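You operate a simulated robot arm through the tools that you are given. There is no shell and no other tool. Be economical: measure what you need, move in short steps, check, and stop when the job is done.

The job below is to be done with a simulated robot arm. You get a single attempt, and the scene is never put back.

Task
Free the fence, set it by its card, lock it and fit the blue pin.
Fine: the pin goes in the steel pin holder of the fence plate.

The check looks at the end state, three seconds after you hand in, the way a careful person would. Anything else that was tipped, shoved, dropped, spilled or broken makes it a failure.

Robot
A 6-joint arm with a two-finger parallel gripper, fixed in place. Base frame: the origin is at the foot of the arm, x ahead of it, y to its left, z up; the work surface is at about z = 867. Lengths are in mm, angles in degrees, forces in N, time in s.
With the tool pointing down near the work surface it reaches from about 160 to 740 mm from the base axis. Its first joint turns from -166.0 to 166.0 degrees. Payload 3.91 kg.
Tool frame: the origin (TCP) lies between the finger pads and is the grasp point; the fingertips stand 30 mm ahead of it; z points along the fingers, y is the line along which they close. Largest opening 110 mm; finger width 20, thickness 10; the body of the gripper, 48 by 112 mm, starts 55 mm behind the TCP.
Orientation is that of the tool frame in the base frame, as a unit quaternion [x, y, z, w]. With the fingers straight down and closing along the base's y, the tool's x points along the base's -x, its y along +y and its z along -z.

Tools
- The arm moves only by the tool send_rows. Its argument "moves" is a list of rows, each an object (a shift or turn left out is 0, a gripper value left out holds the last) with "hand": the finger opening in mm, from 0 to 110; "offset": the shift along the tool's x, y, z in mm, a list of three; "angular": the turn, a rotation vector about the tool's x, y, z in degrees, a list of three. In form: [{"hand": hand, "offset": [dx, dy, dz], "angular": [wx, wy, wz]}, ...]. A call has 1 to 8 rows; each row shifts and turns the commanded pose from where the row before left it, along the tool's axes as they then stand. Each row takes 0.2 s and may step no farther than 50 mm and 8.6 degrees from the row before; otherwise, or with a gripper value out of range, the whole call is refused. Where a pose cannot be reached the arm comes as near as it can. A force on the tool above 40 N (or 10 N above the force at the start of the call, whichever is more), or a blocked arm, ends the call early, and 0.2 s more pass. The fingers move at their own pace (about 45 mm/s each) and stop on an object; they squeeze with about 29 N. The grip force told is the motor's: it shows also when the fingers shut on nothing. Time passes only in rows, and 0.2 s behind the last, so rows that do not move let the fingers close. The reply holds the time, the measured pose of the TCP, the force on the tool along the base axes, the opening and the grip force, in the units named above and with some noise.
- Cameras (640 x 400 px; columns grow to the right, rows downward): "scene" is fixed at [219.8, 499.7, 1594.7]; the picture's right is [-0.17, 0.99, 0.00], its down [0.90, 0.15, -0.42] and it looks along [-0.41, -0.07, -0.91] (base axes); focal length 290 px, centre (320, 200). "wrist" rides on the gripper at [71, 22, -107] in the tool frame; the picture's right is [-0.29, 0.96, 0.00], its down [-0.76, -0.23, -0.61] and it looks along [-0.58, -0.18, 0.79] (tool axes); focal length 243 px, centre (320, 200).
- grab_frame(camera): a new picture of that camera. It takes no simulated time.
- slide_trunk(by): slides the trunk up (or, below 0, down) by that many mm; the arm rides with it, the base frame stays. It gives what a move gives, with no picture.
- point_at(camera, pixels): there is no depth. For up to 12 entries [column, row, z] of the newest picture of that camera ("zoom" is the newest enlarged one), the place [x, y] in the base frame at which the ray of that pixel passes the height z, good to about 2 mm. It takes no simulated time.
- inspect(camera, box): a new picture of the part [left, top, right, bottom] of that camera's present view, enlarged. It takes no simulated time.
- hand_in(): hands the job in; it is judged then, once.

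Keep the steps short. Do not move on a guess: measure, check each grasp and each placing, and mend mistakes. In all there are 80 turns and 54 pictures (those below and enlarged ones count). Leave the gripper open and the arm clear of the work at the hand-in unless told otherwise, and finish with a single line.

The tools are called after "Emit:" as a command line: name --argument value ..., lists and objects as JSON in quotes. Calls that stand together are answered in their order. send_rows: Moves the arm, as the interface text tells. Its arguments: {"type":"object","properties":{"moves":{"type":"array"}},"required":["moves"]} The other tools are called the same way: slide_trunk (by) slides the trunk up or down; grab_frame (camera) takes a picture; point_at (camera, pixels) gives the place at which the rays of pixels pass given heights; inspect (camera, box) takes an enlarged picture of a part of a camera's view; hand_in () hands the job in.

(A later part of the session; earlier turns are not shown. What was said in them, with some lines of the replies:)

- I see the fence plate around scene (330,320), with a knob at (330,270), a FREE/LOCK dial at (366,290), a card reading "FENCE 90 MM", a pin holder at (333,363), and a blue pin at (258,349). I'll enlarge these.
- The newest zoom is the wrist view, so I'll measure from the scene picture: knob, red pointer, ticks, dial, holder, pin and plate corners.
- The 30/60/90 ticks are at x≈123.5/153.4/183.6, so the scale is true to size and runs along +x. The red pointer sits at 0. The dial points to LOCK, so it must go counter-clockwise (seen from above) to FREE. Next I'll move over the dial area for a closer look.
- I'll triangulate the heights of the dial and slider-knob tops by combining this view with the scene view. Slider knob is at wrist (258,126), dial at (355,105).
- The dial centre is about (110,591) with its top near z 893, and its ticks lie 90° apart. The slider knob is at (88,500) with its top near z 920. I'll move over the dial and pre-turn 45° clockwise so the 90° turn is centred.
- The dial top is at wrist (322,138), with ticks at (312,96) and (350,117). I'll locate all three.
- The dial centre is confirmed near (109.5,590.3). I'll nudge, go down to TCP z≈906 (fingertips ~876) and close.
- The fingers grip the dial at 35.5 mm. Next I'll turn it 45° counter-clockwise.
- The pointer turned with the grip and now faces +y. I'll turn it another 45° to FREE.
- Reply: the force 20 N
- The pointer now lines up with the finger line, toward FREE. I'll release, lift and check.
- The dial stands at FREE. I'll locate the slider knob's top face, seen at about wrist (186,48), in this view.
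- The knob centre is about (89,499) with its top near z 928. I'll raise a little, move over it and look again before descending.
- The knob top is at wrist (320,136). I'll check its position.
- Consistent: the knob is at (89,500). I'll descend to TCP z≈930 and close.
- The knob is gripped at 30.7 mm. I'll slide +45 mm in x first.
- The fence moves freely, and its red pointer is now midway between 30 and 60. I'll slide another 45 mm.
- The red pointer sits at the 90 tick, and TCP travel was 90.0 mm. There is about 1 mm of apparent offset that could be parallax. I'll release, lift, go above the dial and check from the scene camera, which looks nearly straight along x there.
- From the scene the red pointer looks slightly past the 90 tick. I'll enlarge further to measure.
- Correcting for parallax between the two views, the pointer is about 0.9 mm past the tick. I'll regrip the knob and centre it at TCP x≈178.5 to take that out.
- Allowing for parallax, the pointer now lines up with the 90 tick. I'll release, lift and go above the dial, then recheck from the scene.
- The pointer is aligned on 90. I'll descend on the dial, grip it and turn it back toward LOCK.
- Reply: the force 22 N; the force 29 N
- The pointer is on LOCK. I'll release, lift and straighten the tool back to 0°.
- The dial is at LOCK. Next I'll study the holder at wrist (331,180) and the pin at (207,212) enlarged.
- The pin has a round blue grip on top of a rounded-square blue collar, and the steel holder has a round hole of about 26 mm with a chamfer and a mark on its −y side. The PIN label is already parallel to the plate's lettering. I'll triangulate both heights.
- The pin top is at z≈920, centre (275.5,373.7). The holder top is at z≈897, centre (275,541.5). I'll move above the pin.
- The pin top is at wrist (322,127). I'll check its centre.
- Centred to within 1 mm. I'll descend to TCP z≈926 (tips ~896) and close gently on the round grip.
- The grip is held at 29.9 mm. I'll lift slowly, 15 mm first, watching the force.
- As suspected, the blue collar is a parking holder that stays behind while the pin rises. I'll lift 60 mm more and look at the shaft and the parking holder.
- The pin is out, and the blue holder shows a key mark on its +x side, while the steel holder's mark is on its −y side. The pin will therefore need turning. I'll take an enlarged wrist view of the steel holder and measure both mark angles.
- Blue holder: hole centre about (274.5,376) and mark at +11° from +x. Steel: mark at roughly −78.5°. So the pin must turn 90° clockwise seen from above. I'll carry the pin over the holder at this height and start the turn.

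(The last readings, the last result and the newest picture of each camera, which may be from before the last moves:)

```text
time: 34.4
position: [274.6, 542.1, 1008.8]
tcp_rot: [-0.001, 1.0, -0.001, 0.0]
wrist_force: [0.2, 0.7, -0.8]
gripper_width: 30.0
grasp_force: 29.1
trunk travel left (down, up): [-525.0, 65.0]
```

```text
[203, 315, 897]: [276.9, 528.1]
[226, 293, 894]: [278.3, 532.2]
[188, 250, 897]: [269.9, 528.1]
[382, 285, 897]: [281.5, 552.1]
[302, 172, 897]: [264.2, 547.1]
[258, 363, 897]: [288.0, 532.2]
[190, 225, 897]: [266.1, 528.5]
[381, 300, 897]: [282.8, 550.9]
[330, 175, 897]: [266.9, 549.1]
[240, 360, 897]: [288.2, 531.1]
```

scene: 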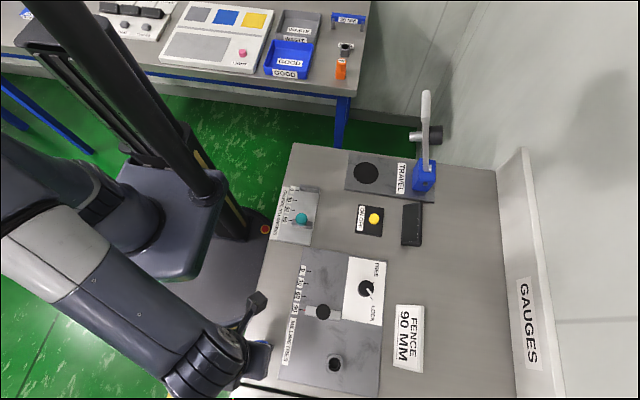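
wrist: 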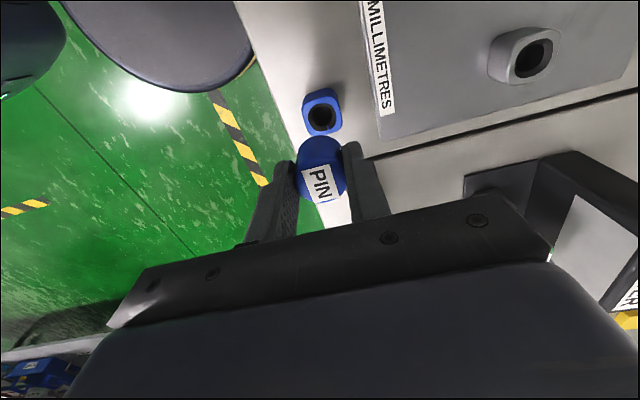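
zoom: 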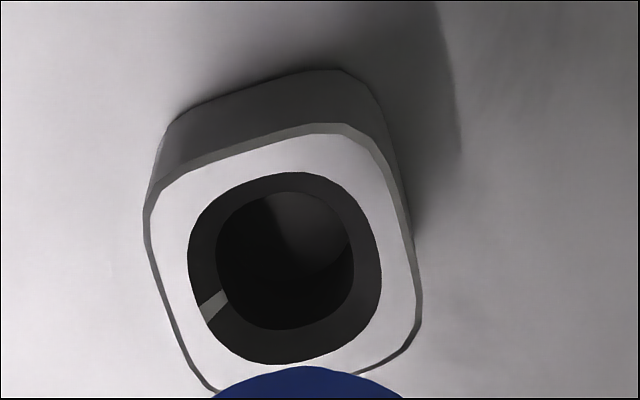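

Steel hole centre is about (276,540) with the mark near −80°. The holder outlines suggest a relative turn of about −88 to −90°. I'll turn 88.8° clockwise in place.

Emit:
send_rows --moves '[{"angular": [0, 0, 7.4]}, {"angular": [0, 0, 7.4]}, {"angular": [0, 0, 7.4]}, {"angular": [0, 0, 7.4]}, {"angular": [0, 0, 7.4]}, {"angular": [0, 0, 7.4]}]'

Emit:
send_rows --moves '[{"angular": [0, 0, 7.4]}, {"angular": [0, 0, 7.4]}, {"angular": [0, 0, 7.4]}, {"angular": [0, 0, 7.4]}, {"angular": [0, 0, 7.4]}, {"angular": [0, 0, 7.4]}, {}]'

Emit:
grab_frame --camera "wrist"

Emit:
inspect --camera "wrist" --box '[260, 70, 380, 210]'

```text
time: 35.8
position: [274.9, 541.3, 1009.5]
tcp_rot: [0.378, 0.926, 0.0, 0.0]
wrist_force: [-0.1, -0.4, -0.8]
gripper_width: 30.0
grasp_force: 29.5
trunk travel left (down, up): [-525.0, 65.0]
```

```text
time: 37.4
position: [275.6, 540.9, 1008.8]
tcp_rot: [0.701, 0.714, 0.0, -0.001]
wrist_force: [-0.1, 0.1, -0.2]
gripper_width: 30.0
grasp_force: 29.3
trunk travel left (down, up): [-525.0, 65.0]
```

```text
10 pictures are left
```

wrist: 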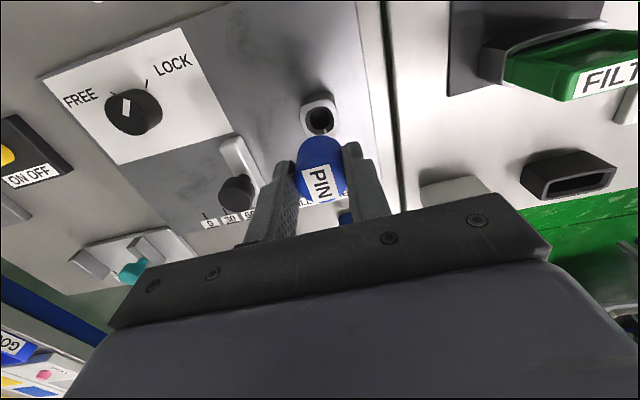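

```text
2.86 times, centred on (320, 140) of wrist
```

zoom: 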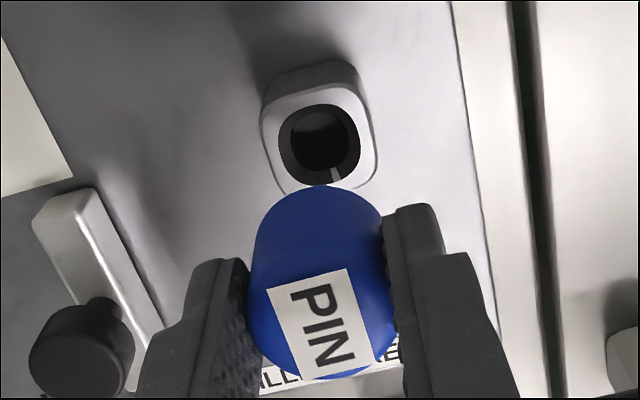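

The steel mark now appears in the same place relative to its hole as the blue mark did at pick-up, so the angle is right. I'll measure the hole centre in this view.

Emit:
point_at --camera "zoom" --pixels '[[279, 138, 897], [361, 148, 897], [318, 104, 897], [322, 185, 897], [320, 144, 897], [320, 144, 900], [290, 115, 897], [350, 175, 897], [345, 112, 897], [295, 172, 897]]'

Emit:
point_at --camera "wrist" --pixels '[[320, 120.4, 897], [320, 120.4, 897], [320, 120.4, 897], [322.2, 117, 897], [322.2, 117, 897], [322.2, 117, 897], [322.2, 117, 900], [320, 120.4, 900]]'

```text
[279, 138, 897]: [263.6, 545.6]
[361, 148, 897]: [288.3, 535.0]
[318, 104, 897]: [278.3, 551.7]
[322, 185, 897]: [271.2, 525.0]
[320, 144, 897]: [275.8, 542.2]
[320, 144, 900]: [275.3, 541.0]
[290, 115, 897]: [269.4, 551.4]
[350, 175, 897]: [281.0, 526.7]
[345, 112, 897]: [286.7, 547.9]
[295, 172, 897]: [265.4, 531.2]
```

```text
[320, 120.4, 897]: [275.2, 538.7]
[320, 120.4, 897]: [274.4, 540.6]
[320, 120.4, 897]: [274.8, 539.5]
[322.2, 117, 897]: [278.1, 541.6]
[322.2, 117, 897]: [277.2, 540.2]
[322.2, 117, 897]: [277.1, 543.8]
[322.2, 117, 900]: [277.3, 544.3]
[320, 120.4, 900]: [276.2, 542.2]
```

The hole averages to (275.5,540.3). The pin axis is at about (275.2,540.2), allowing for the 1 mm grip offset, so they match. I'll descend to just above the holder, then slowly, with the force guard.

Emit:
send_rows --moves '[{"offset": [0, 0, 20]}, {"offset": [0, 0, 20]}, {"offset": [0, 0, 6]}, {}]'

Emit:
send_rows --moves '[{"offset": [0, 0, 4]}, {"offset": [0, 0, 4]}, {"offset": [0, 0, 4]}, {"offset": [0, 0, 4]}, {}]'

Emit:
inspect --camera "wrist" --box '[240, 70, 400, 210]'

```text
time: 38.4
position: [275.9, 541.5, 963.4]
tcp_rot: [0.701, 0.714, 0.0, 0.001]
wrist_force: [-0.1, 0.0, -0.7]
gripper_width: 29.8
grasp_force: 28.8
trunk travel left (down, up): [-525.0, 65.0]
```

```text
time: 39.6
position: [276.7, 542.7, 947.3]
tcp_rot: [0.7, 0.715, -0.001, 0.0]
wrist_force: [0.7, -0.1, -0.4]
gripper_width: 29.9
grasp_force: 28.9
trunk travel left (down, up): [-525.0, 65.0]
```

```text
2.86 times, centred on (320, 140) of wrist
```

zoom: 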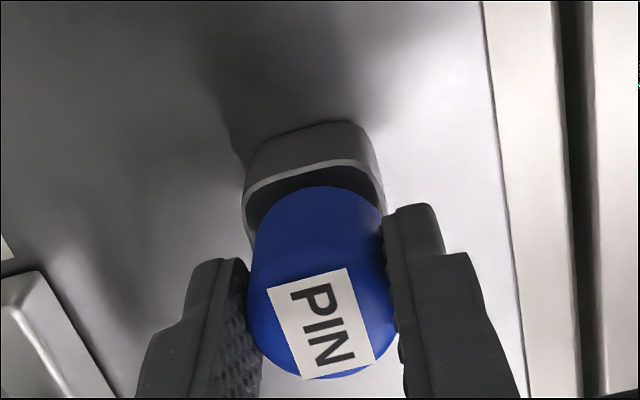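

The force is near zero, but the pose reading has drifted to (276.7,542.7) and the holder looks slightly left of the pin, about 1.5 mm in −x. I'll raise a bit, correct by (−1.3,−1.2) and look again.

Emit:
send_rows --moves '[{"offset": [0, 0, -8]}, {"offset": [0, 0, -8]}, {"offset": [-1.2, -1.3, 0]}, {}, {}]'

Emit:
inspect --camera "wrist" --box '[270, 90, 370, 190]'

```text
time: 40.8
position: [274.4, 540.7, 963.2]
tcp_rot: [0.7, 0.714, 0.0, 0.0]
wrist_force: [-0.1, -1.3, 0.0]
gripper_width: 29.7
grasp_force: 28.5
trunk travel left (down, up): [-525.0, 65.0]
```

```text
4.00 times, centred on (320, 140) of wrist
```

zoom: 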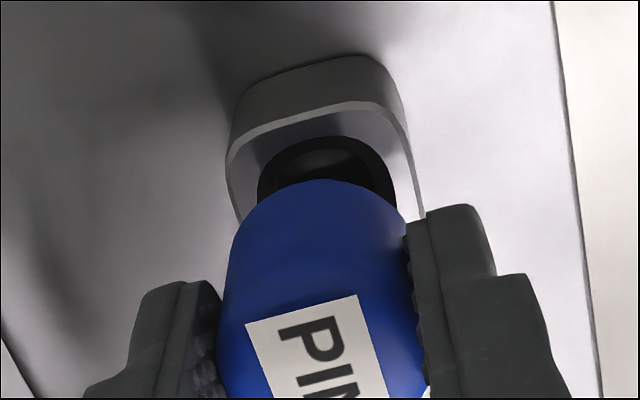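

Laterally the hole column (321.6) now matches the aligned reference at pick-up (322.2). I'll check the depth direction using the hole's rear edge at zoom (327,136).

Emit:
point_at --camera "zoom" --pixels '[[327, 136, 897], [327, 136, 897], [327, 136, 897], [327, 136, 897], [257, 190, 897], [257, 190, 897], [396, 195, 897], [396, 195, 897], [255, 62, 870], [345, 100, 897]]'

Emit:
send_rows --moves '[{}]'

```text
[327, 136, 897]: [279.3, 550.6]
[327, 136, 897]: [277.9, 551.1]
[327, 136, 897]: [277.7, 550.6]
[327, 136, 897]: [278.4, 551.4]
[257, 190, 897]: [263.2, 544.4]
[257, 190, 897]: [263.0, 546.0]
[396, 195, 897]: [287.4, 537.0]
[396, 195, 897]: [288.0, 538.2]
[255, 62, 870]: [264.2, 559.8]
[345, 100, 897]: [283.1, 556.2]
```

```text
time: 41.2
position: [275.2, 541.1, 963.1]
tcp_rot: [0.7, 0.714, 0.0, 0.0]
wrist_force: [-0.4, -0.4, -0.2]
gripper_width: 29.9
grasp_force: 29.1
trunk travel left (down, up): [-525.0, 65.0]
```

The hole centre again comes out near (275,539.8), which agrees with the pin axis to under 1 mm. I'll descend slowly with the force guard.

Emit:
send_rows --moves '[{"offset": [-0.4, 0, 6]}, {"offset": [0, 0, 6]}, {"offset": [0, 0, 4]}, {"offset": [0, 0, 3]}, {"offset": [0, 0, 3]}, {}]'

Emit:
send_rows --moves '[{"offset": [0, 0, 2]}, {"offset": [0, 0, 2]}, {"offset": [0, 0, 2]}, {}]'

```text
time: 42.6
position: [273.6, 540.7, 940.8]
tcp_rot: [0.7, 0.714, 0.0, 0.0]
wrist_force: [0.8, 6.6, 1.5]
gripper_width: 30.0
grasp_force: 28.6
trunk travel left (down, up): [-525.0, 65.0]
```

```text
time: 43.6
position: [273.3, 539.6, 936.5]
tcp_rot: [0.7, 0.714, 0.002, -0.002]
wrist_force: [-1.2, 5.6, 30.1]
gripper_width: 29.2
grasp_force: 28.4
trunk travel left (down, up): [-525.0, 65.0]
```

At z≈936.5 there is a 30 N upward force, a few mm above the expected seat. I'll look before pushing any further.

Emit:
inspect --camera "wrist" --box '[260, 90, 380, 190]'

```text
4.00 times, centred on (320, 140) of wrist
```

zoom: 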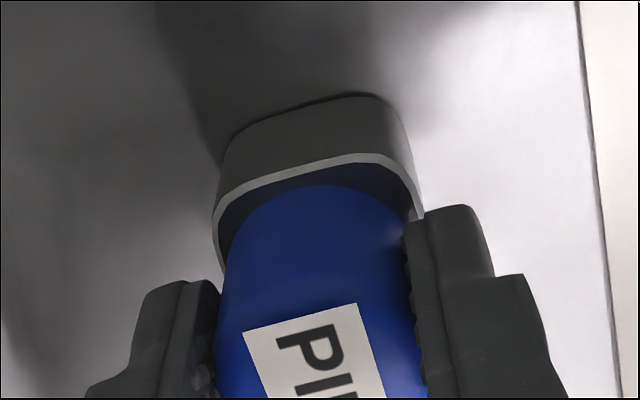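

The pin isn't seated yet. The +y side force says it is pressing on the −y chamfer. I'll ease up 6 mm, shift +1 mm in y and lower again.

Emit:
send_rows --moves '[{"offset": [0, 0, -4]}, {"offset": [0, 0, -4]}, {"offset": [1.0, 0, 0]}, {}]'

Emit:
send_rows --moves '[{"offset": [0, 0, 2]}, {"offset": [0, 0, 2]}, {"offset": [0, 0, 1.5]}, {}]'

```text
time: 44.6
position: [274.7, 540.5, 941.6]
tcp_rot: [0.699, 0.715, -0.002, 0.002]
wrist_force: [1.3, -1.1, -1.5]
gripper_width: 30.0
grasp_force: 29.4
trunk travel left (down, up): [-525.0, 65.0]
```

```text
time: 45.6
position: [274.0, 540.1, 938.1]
tcp_rot: [0.7, 0.715, -0.001, 0.0]
wrist_force: [-1.2, -0.9, 10.7]
gripper_width: 30.2
grasp_force: 28.8
trunk travel left (down, up): [-525.0, 65.0]
```

Contact with no side force at z≈938 means the pin is centred, but the bore or key isn't quite aligned. I'll press lightly and wiggle the angle by small amounts, watching z.

Emit:
send_rows --moves '[{"angular": [0, 0, 1.5]}, {"angular": [0, 0, 1.5]}, {"offset": [0, 0, 0.7]}, {}]'

Emit:
send_rows --moves '[{"angular": [0, 0, -1.5]}, {"angular": [0, 0, -1.5]}, {"angular": [0, 0, -1.5]}, {"angular": [0, 0, -1.5]}, {}]'

```text
time: 46.6
position: [273.8, 540.6, 938.3]
tcp_rot: [0.718, 0.696, 0.001, 0.0]
wrist_force: [2.8, 0.4, 11.2]
gripper_width: 29.1
grasp_force: 28.8
trunk travel left (down, up): [-525.0, 65.0]
```

```text
time: 47.8
position: [273.7, 540.4, 938.2]
tcp_rot: [0.68, 0.733, 0.0, -0.001]
wrist_force: [0.8, 1.7, 12.0]
gripper_width: 29.0
grasp_force: 28.9
trunk travel left (down, up): [-525.0, 65.0]
```

No drop within ±3°. The x reading is about 273.8 against the hole's ~275.3. I'll return to the nominal angle and step +x while lightly pressed.

Emit:
send_rows --moves '[{"angular": [0, 0, 1.5]}, {"angular": [0, 0, 1.5]}, {"offset": [0, 0.6, 0]}, {"offset": [0, 0.6, 0]}, {}]'

Emit:
send_rows --moves '[{"offset": [0, 0.6, 0]}, {}]'

```text
time: 49.0
position: [275.0, 539.7, 938.4]
tcp_rot: [0.7, 0.715, 0.0, 0.0]
wrist_force: [-4.5, -0.3, 15.4]
gripper_width: 28.8
grasp_force: 28.7
trunk travel left (down, up): [-525.0, 65.0]
```

```text
time: 49.6
position: [274.8, 540.3, 937.7]
tcp_rot: [0.701, 0.714, 0.001, -0.001]
wrist_force: [-2.6, 0.1, 16.5]
gripper_width: 28.9
grasp_force: 29.6
trunk travel left (down, up): [-525.0, 65.0]
```

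The gripper width has dropped to 28.9, so the pin may have tilted or slid in the grip. I'll look at it.

Emit:
inspect --camera "wrist" --box '[240, 90, 400, 230]'

Emit:
inspect --camera "scene" --box '[290, 330, 370, 390]'

```text
2.86 times, centred on (320, 160) of wrist
```

zoom: 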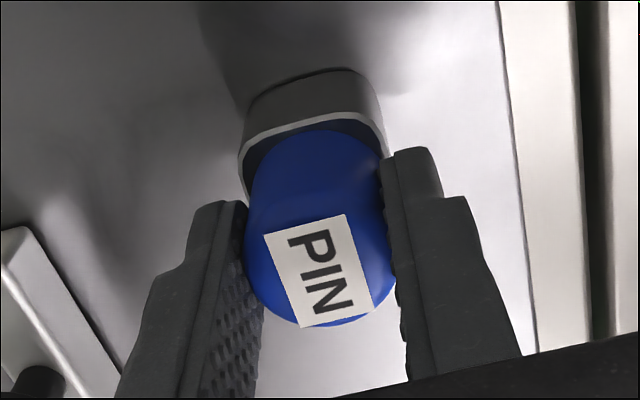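

```text
6.67 times, centred on (330, 360) of scene
```

zoom: 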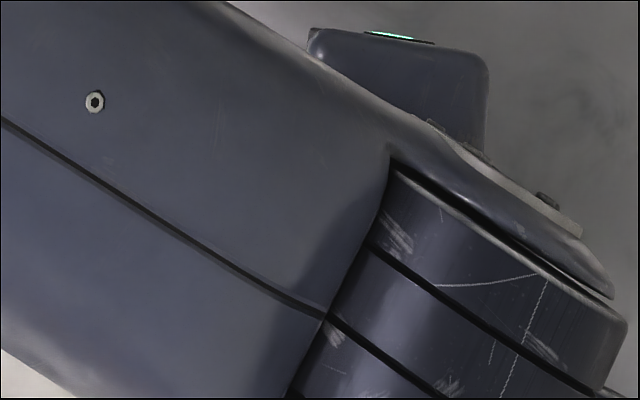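

Nothing has slipped. Laterally the image suggests the pin is now about 1 mm too far in +x, so the best point is in between. I'll run a lift–shift–lower search around it.

Emit:
send_rows --moves '[{"offset": [0, 0, -5]}, {"offset": [0, -1.2, 0]}, {}, {"offset": [0, 0, 3]}, {"offset": [0, 0, 2]}, {"offset": [0, 0, 1]}, {}]'

Emit:
send_rows --moves '[{"offset": [0, 0, -6]}, {"offset": [-1.2, 0, 0]}, {}, {"offset": [0, 0, 3]}, {"offset": [0, 0, 2]}, {"offset": [0, 0, 1]}, {}]'

Emit:
send_rows --moves '[{"offset": [0, 0, -6]}, {"offset": [2.4, 0, 0]}, {}, {"offset": [0, 0, 3]}, {"offset": [0, 0, 2]}, {"offset": [0, 0, 1]}, {}]'

```text
time: 51.2
position: [275.7, 540.8, 937.5]
tcp_rot: [0.699, 0.715, 0.002, -0.001]
wrist_force: [-1.5, 2.6, 16.5]
gripper_width: 29.1
grasp_force: 28.8
trunk travel left (down, up): [-525.0, 65.0]
```

```text
time: 52.8
position: [274.6, 539.7, 937.6]
tcp_rot: [0.7, 0.715, 0.002, -0.001]
wrist_force: [0.2, -1.1, 19.6]
gripper_width: 29.2
grasp_force: 29.1
trunk travel left (down, up): [-525.0, 65.0]
```

```text
time: 54.4
position: [274.2, 542.8, 937.9]
tcp_rot: [0.7, 0.715, 0.002, -0.001]
wrist_force: [-1.3, 1.4, 13.5]
gripper_width: 28.8
grasp_force: 29.1
trunk travel left (down, up): [-525.0, 65.0]
```

The contact height (937.5) doesn't change with lateral shifts. I need to know whether the pin is captured in the bore, meaning seated, or resting on a flat. I'll recentre, ease the press, then push sideways ±2 mm in place and read the force.

Emit:
send_rows --moves '[{"offset": [0, 0, -6]}, {"offset": [-1.2, 0, 0]}, {}, {"offset": [0, 0, 3]}, {"offset": [0, 0, 1]}, {}]'

Emit:
send_rows --moves '[{"offset": [0, 1, 0]}, {"offset": [0, 1, 0]}, {}]'

Emit:
send_rows --moves '[{"offset": [0, -1, 0]}, {"offset": [0, -1, 0]}, {"offset": [0, -1, 0]}, {"offset": [0, -1, 0]}, {}]'

```text
time: 55.8
position: [276.0, 540.9, 937.8]
tcp_rot: [0.699, 0.715, 0.0, 0.001]
wrist_force: [0.1, -0.5, 1.1]
gripper_width: 29.7
grasp_force: 29.2
trunk travel left (down, up): [-525.0, 65.0]
```

```text
time: 56.6
position: [276.1, 540.7, 936.5]
tcp_rot: [0.699, 0.715, -0.001, 0.0]
wrist_force: [-1.2, -0.4, -0.9]
gripper_width: 29.8
grasp_force: 29.6
trunk travel left (down, up): [-525.0, 65.0]
```

```text
time: 57.8
position: [272.7, 540.8, 937.6]
tcp_rot: [0.7, 0.714, 0.001, 0.0]
wrist_force: [7.2, 2.8, 2.1]
gripper_width: 29.7
grasp_force: 28.6
trunk travel left (down, up): [-525.0, 65.0]
```

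At −2 mm there is a 7 N side force with almost no vertical load, so the pin tip is inside the bore. I'll probe the other sides to find the slack centre.

Emit:
send_rows --moves '[{"offset": [0, 1, 0]}, {"offset": [0, 1, 0]}, {"offset": [0, 1, 0]}, {"offset": [0, 1, 0]}, {"offset": [0, 1, 0]}, {}]'

Emit:
send_rows --moves '[{"offset": [0, -1.5, 0]}, {"offset": [0, -1, 0]}, {"offset": [1, 0, 0]}, {"offset": [1, 0, 0]}, {}]'

Emit:
send_rows --moves '[{"offset": [-1, 0, 0]}, {"offset": [-1, 0, 0]}, {"offset": [-1, 0, 0]}, {"offset": [-1, 0, 0]}, {}]'

```text
time: 59.2
position: [277.0, 540.7, 938.0]
tcp_rot: [0.7, 0.714, 0.0, 0.0]
wrist_force: [-2.7, 0.3, 2.3]
gripper_width: 29.5
grasp_force: 29.2
trunk travel left (down, up): [-525.0, 65.0]
```

```text
time: 60.4
position: [274.7, 542.7, 938.3]
tcp_rot: [0.7, 0.714, -0.001, 0.001]
wrist_force: [0.0, -2.6, -0.5]
gripper_width: 29.9
grasp_force: 29.0
trunk travel left (down, up): [-525.0, 65.0]
```

```text
time: 61.6
position: [273.8, 539.9, 938.9]
tcp_rot: [0.7, 0.714, 0.0, -0.001]
wrist_force: [-0.8, 5.3, -0.1]
gripper_width: 30.2
grasp_force: 29.3
trunk travel left (down, up): [-525.0, 65.0]
```

The pin is captured with slack, centred at about +0.9 in x and +0.5 in y of my nominal. I'll go to that centre, press and see whether it drops.

Emit:
send_rows --moves '[{"offset": [1.25, 0.2, 0]}, {"offset": [1.25, 0.2, 0]}, {"offset": [0, 0, 1.5]}, {"offset": [0, 0, 1.5]}, {}]'

Emit:
send_rows --moves '[{"angular": [0, 0, 1.5]}, {"angular": [0, 0, 1.5]}, {"angular": [0, 0, 1.5]}, {"angular": [0, 0, 1.5]}, {}]'

Emit:
send_rows --moves '[{"angular": [0, 0, 2]}, {"angular": [0, 0, 2]}, {}]'

```text
time: 62.8
position: [275.6, 540.3, 937.8]
tcp_rot: [0.699, 0.715, 0.002, -0.001]
wrist_force: [0.3, -1.4, 21.9]
gripper_width: 29.0
grasp_force: 29.4
trunk travel left (down, up): [-525.0, 65.0]
```

```text
time: 64.0
position: [275.9, 539.8, 938.0]
tcp_rot: [0.737, 0.676, 0.002, 0.0]
wrist_force: [-0.8, -1.1, 33.2]
gripper_width: 29.1
grasp_force: 28.7
trunk travel left (down, up): [-525.0, 65.0]
```

```text
time: 64.8
position: [276.1, 539.8, 937.9]
tcp_rot: [0.76, 0.65, 0.001, 0.0]
wrist_force: [0.1, -0.9, 32.7]
gripper_width: 29.2
grasp_force: 29.4
trunk travel left (down, up): [-525.0, 65.0]
```

No drop up to +10°, and all the readings are also consistent with the pin being fully seated and captured. If it is keyed and seated, the label should have turned relative to the fingers, so I'll check that with one picture.

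Emit:
inspect --camera "wrist" --box '[240, 90, 400, 230]'

```text
2.86 times, centred on (320, 160) of wrist
```

zoom: 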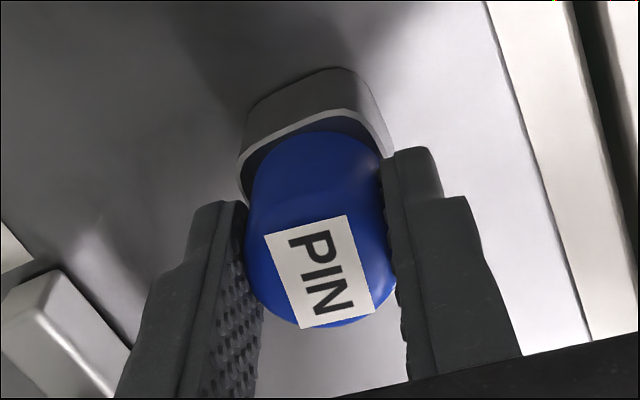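

The pin turned freely with the gripper, so no key has engaged yet. I'll sweep back the other way under light pressure, watching z and force for a drop.

Emit:
send_rows --moves '[{"offset": [0, 0, -1.5]}, {"angular": [0, 0, -2]}, {"angular": [0, 0, -2]}, {"angular": [0, 0, -2]}, {"angular": [0, 0, -2]}, {"angular": [0, 0, -2]}, {}]'

Emit:
send_rows --moves '[{"angular": [0, 0, -2]}, {"angular": [0, 0, -2]}, {}]'

Emit:
send_rows --moves '[{"angular": [0, 0, -2]}, {"angular": [0, 0, -2]}, {"angular": [0, 0, -2]}, {}]'

```text
time: 66.4
position: [273.3, 540.9, 938.2]
tcp_rot: [0.7, 0.714, 0.002, -0.001]
wrist_force: [-1.5, -1.6, 22.6]
gripper_width: 29.1
grasp_force: 29.2
trunk travel left (down, up): [-525.0, 65.0]
```

```text
time: 67.2
position: [274.0, 541.1, 936.7]
tcp_rot: [0.674, 0.738, 0.001, 0.0]
wrist_force: [0.1, 1.1, 24.0]
gripper_width: 29.2
grasp_force: 29.0
trunk travel left (down, up): [-525.0, 65.0]
```

```text
time: 68.2
position: [274.6, 541.1, 937.7]
tcp_rot: [0.634, 0.773, 0.001, 0.001]
wrist_force: [1.6, 0.0, 21.4]
gripper_width: 29.3
grasp_force: 29.4
trunk travel left (down, up): [-525.0, 65.0]
```

There is no drop anywhere from 79° to 99°, and the stop is flat and repeatable at z≈937.7. That points to a seated pin. I'll return to the matched angle, unload, open, lift clear and inspect.

Emit:
send_rows --moves '[{"angular": [0, 0, 2.5]}, {"angular": [0, 0, 2.5]}, {"angular": [0, 0, 2.5]}, {"angular": [0, 0, 2.5]}, {"offset": [0, 0, -1.5]}, {"offset": [0, 0, -1.5]}, {}]'

Emit:
send_rows --moves '[{"hand": 40}, {"hand": 60}, {}, {"offset": [0, 0, -30]}, {"offset": [0, 0, -40]}, {"offset": [0, 0, -10]}, {}]'

Emit:
inspect --camera "wrist" --box '[270, 70, 376, 160]'

```text
time: 69.8
position: [274.1, 538.7, 939.3]
tcp_rot: [0.7, 0.714, -0.002, 0.002]
wrist_force: [-0.1, 0.3, 0.9]
gripper_width: 30.0
grasp_force: 29.1
trunk travel left (down, up): [-525.0, 65.0]
```

```text
time: 71.4
position: [275.8, 541.2, 1020.6]
tcp_rot: [0.7, 0.714, 0.0, 0.0]
wrist_force: [-0.9, 0.4, -0.2]
gripper_width: 60.1
grasp_force: 0.1
trunk travel left (down, up): [-525.0, 65.0]
```

```text
4.44 times, centred on (323, 115) of wrist
```

zoom: 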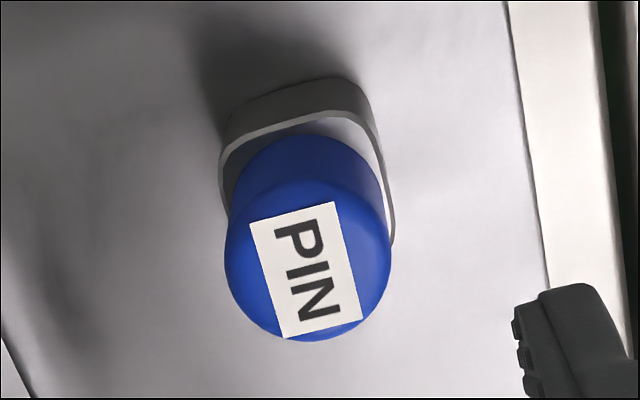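

The pin stands upright in the holder and the label angle is unchanged. To tell directly whether it's fully seated I'll take a low side view: yaw back to 0, back off in −x, then tilt the wrist.

Emit:
send_rows --moves '[{"angular": [0, 0, -7.4]}, {"angular": [0, 0, -7.4]}, {"angular": [0, 0, -7.4]}, {"angular": [0, 0, -7.4]}, {"angular": [0, 0, -7.4]}, {"angular": [0, 0, -7.4]}]'

Emit:
send_rows --moves '[{"angular": [0, 0, -7.4]}, {"angular": [0, 0, -7.4]}, {"angular": [0, 0, -7.4]}, {"angular": [0, 0, -7.4]}, {"angular": [0, 0, -7.4]}, {"angular": [0, 0, -7.4]}, {"offset": [45, 0, 0]}, {"offset": [45, 0, 0]}]'

Emit:
send_rows --moves '[{"offset": [10, 0, 20]}, {"angular": [0, -7.5, 0]}, {"angular": [0, -7.5, 0]}, {"angular": [0, -7.5, 0]}, {"angular": [0, -7.5, 0]}, {"angular": [0, -7.5, 0]}, {}]'

```text
time: 72.8
position: [274.9, 541.2, 1018.2]
tcp_rot: [0.376, 0.927, 0.0, 0.0]
wrist_force: [-0.4, 0.4, -0.2]
gripper_width: 60.2
grasp_force: 0.2
trunk travel left (down, up): [-525.0, 65.0]
```

```text
time: 74.6
position: [184.6, 541.9, 1020.9]
tcp_rot: [0.0, 1.0, -0.001, 0.0]
wrist_force: [-0.2, 0.7, -0.4]
gripper_width: 60.0
grasp_force: 0.1
trunk travel left (down, up): [-525.0, 65.0]
```

```text
time: 76.2
position: [175.7, 541.1, 1000.6]
tcp_rot: [0.001, 0.947, 0.0, 0.323]
wrist_force: [-0.1, -0.2, 0.3]
gripper_width: 59.7
grasp_force: 0.0
trunk travel left (down, up): [-525.0, 65.0]
```

The tilt is good: the camera now sits at about (54,563,1041), looking low at the holder. I'll take the side view.

Emit:
inspect --camera "wrist" --box '[230, 80, 390, 180]'

```text
4.00 times, centred on (310, 130) of wrist
```

zoom: 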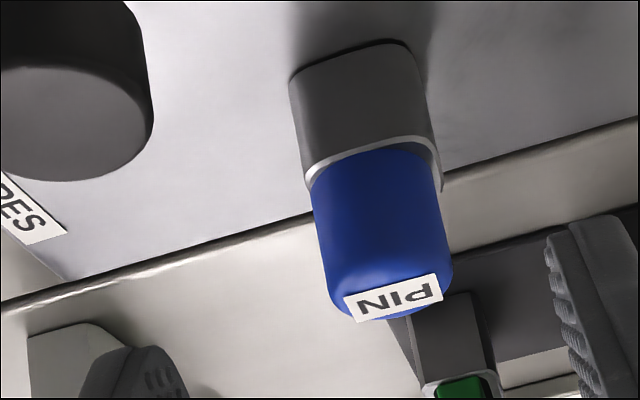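

The side view shows the grip's lower edge lying directly on the steel rim with no visible gap beyond the rim's width, so the pin is fully seated and upright. I'll straighten the wrist, raise the arm clear and make a final check of the fence, dial and pin.

Emit:
send_rows --moves '[{"hand": 110, "angular": [0, 7.5, 0]}, {"angular": [0, 7.5, 0]}, {"angular": [0, 7.5, 0]}, {"angular": [0, 7.5, 0]}, {"angular": [0, 7.5, 0]}, {"offset": [0, 0, -45]}, {"offset": [0, 0, -45]}, {"offset": [0, 0, -45]}]'

Emit:
send_rows --moves '[{"offset": [20, -40, -20]}, {"offset": [20, -40, -20]}, {"offset": [20, -40, -20]}, {"offset": [20, -40, -20]}, {"offset": [20, -20, 0]}, {}]'

Emit:
inspect --camera "scene" --box '[230, 240, 430, 400]'

```text
time: 78.0
position: [176.5, 542.4, 1138.0]
tcp_rot: [0.0, 1.0, 0.001, -0.001]
wrist_force: [-0.3, -0.4, 0.2]
gripper_width: 110.2
grasp_force: 0.2
trunk travel left (down, up): [-525.0, 65.0]
```

```text
time: 79.4
position: [76.1, 359.3, 1213.4]
tcp_rot: [0.0, 1.0, 0.001, 0.0]
wrist_force: [0.3, -0.1, 0.4]
gripper_width: 109.9
grasp_force: 0.1
trunk travel left (down, up): [-525.0, 65.0]
```

```text
2.50 times, centred on (330, 320) of scene
```

zoom: 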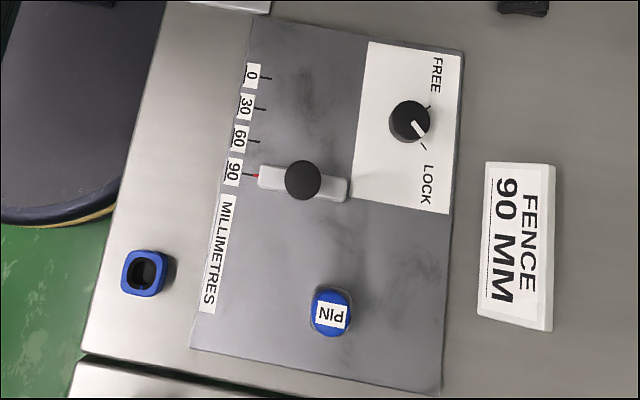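

The fence is at 90, the dial is on LOCK, the pin sits upright in the steel holder, and nothing else has moved. The gripper is open and clear, so I'm handing in.

Emit:
hand_in

```text
The job is handed in.
```

The fence was freed, set to 90 mm and locked, and the blue pin is seated in the steel pin holder on the fence plate.
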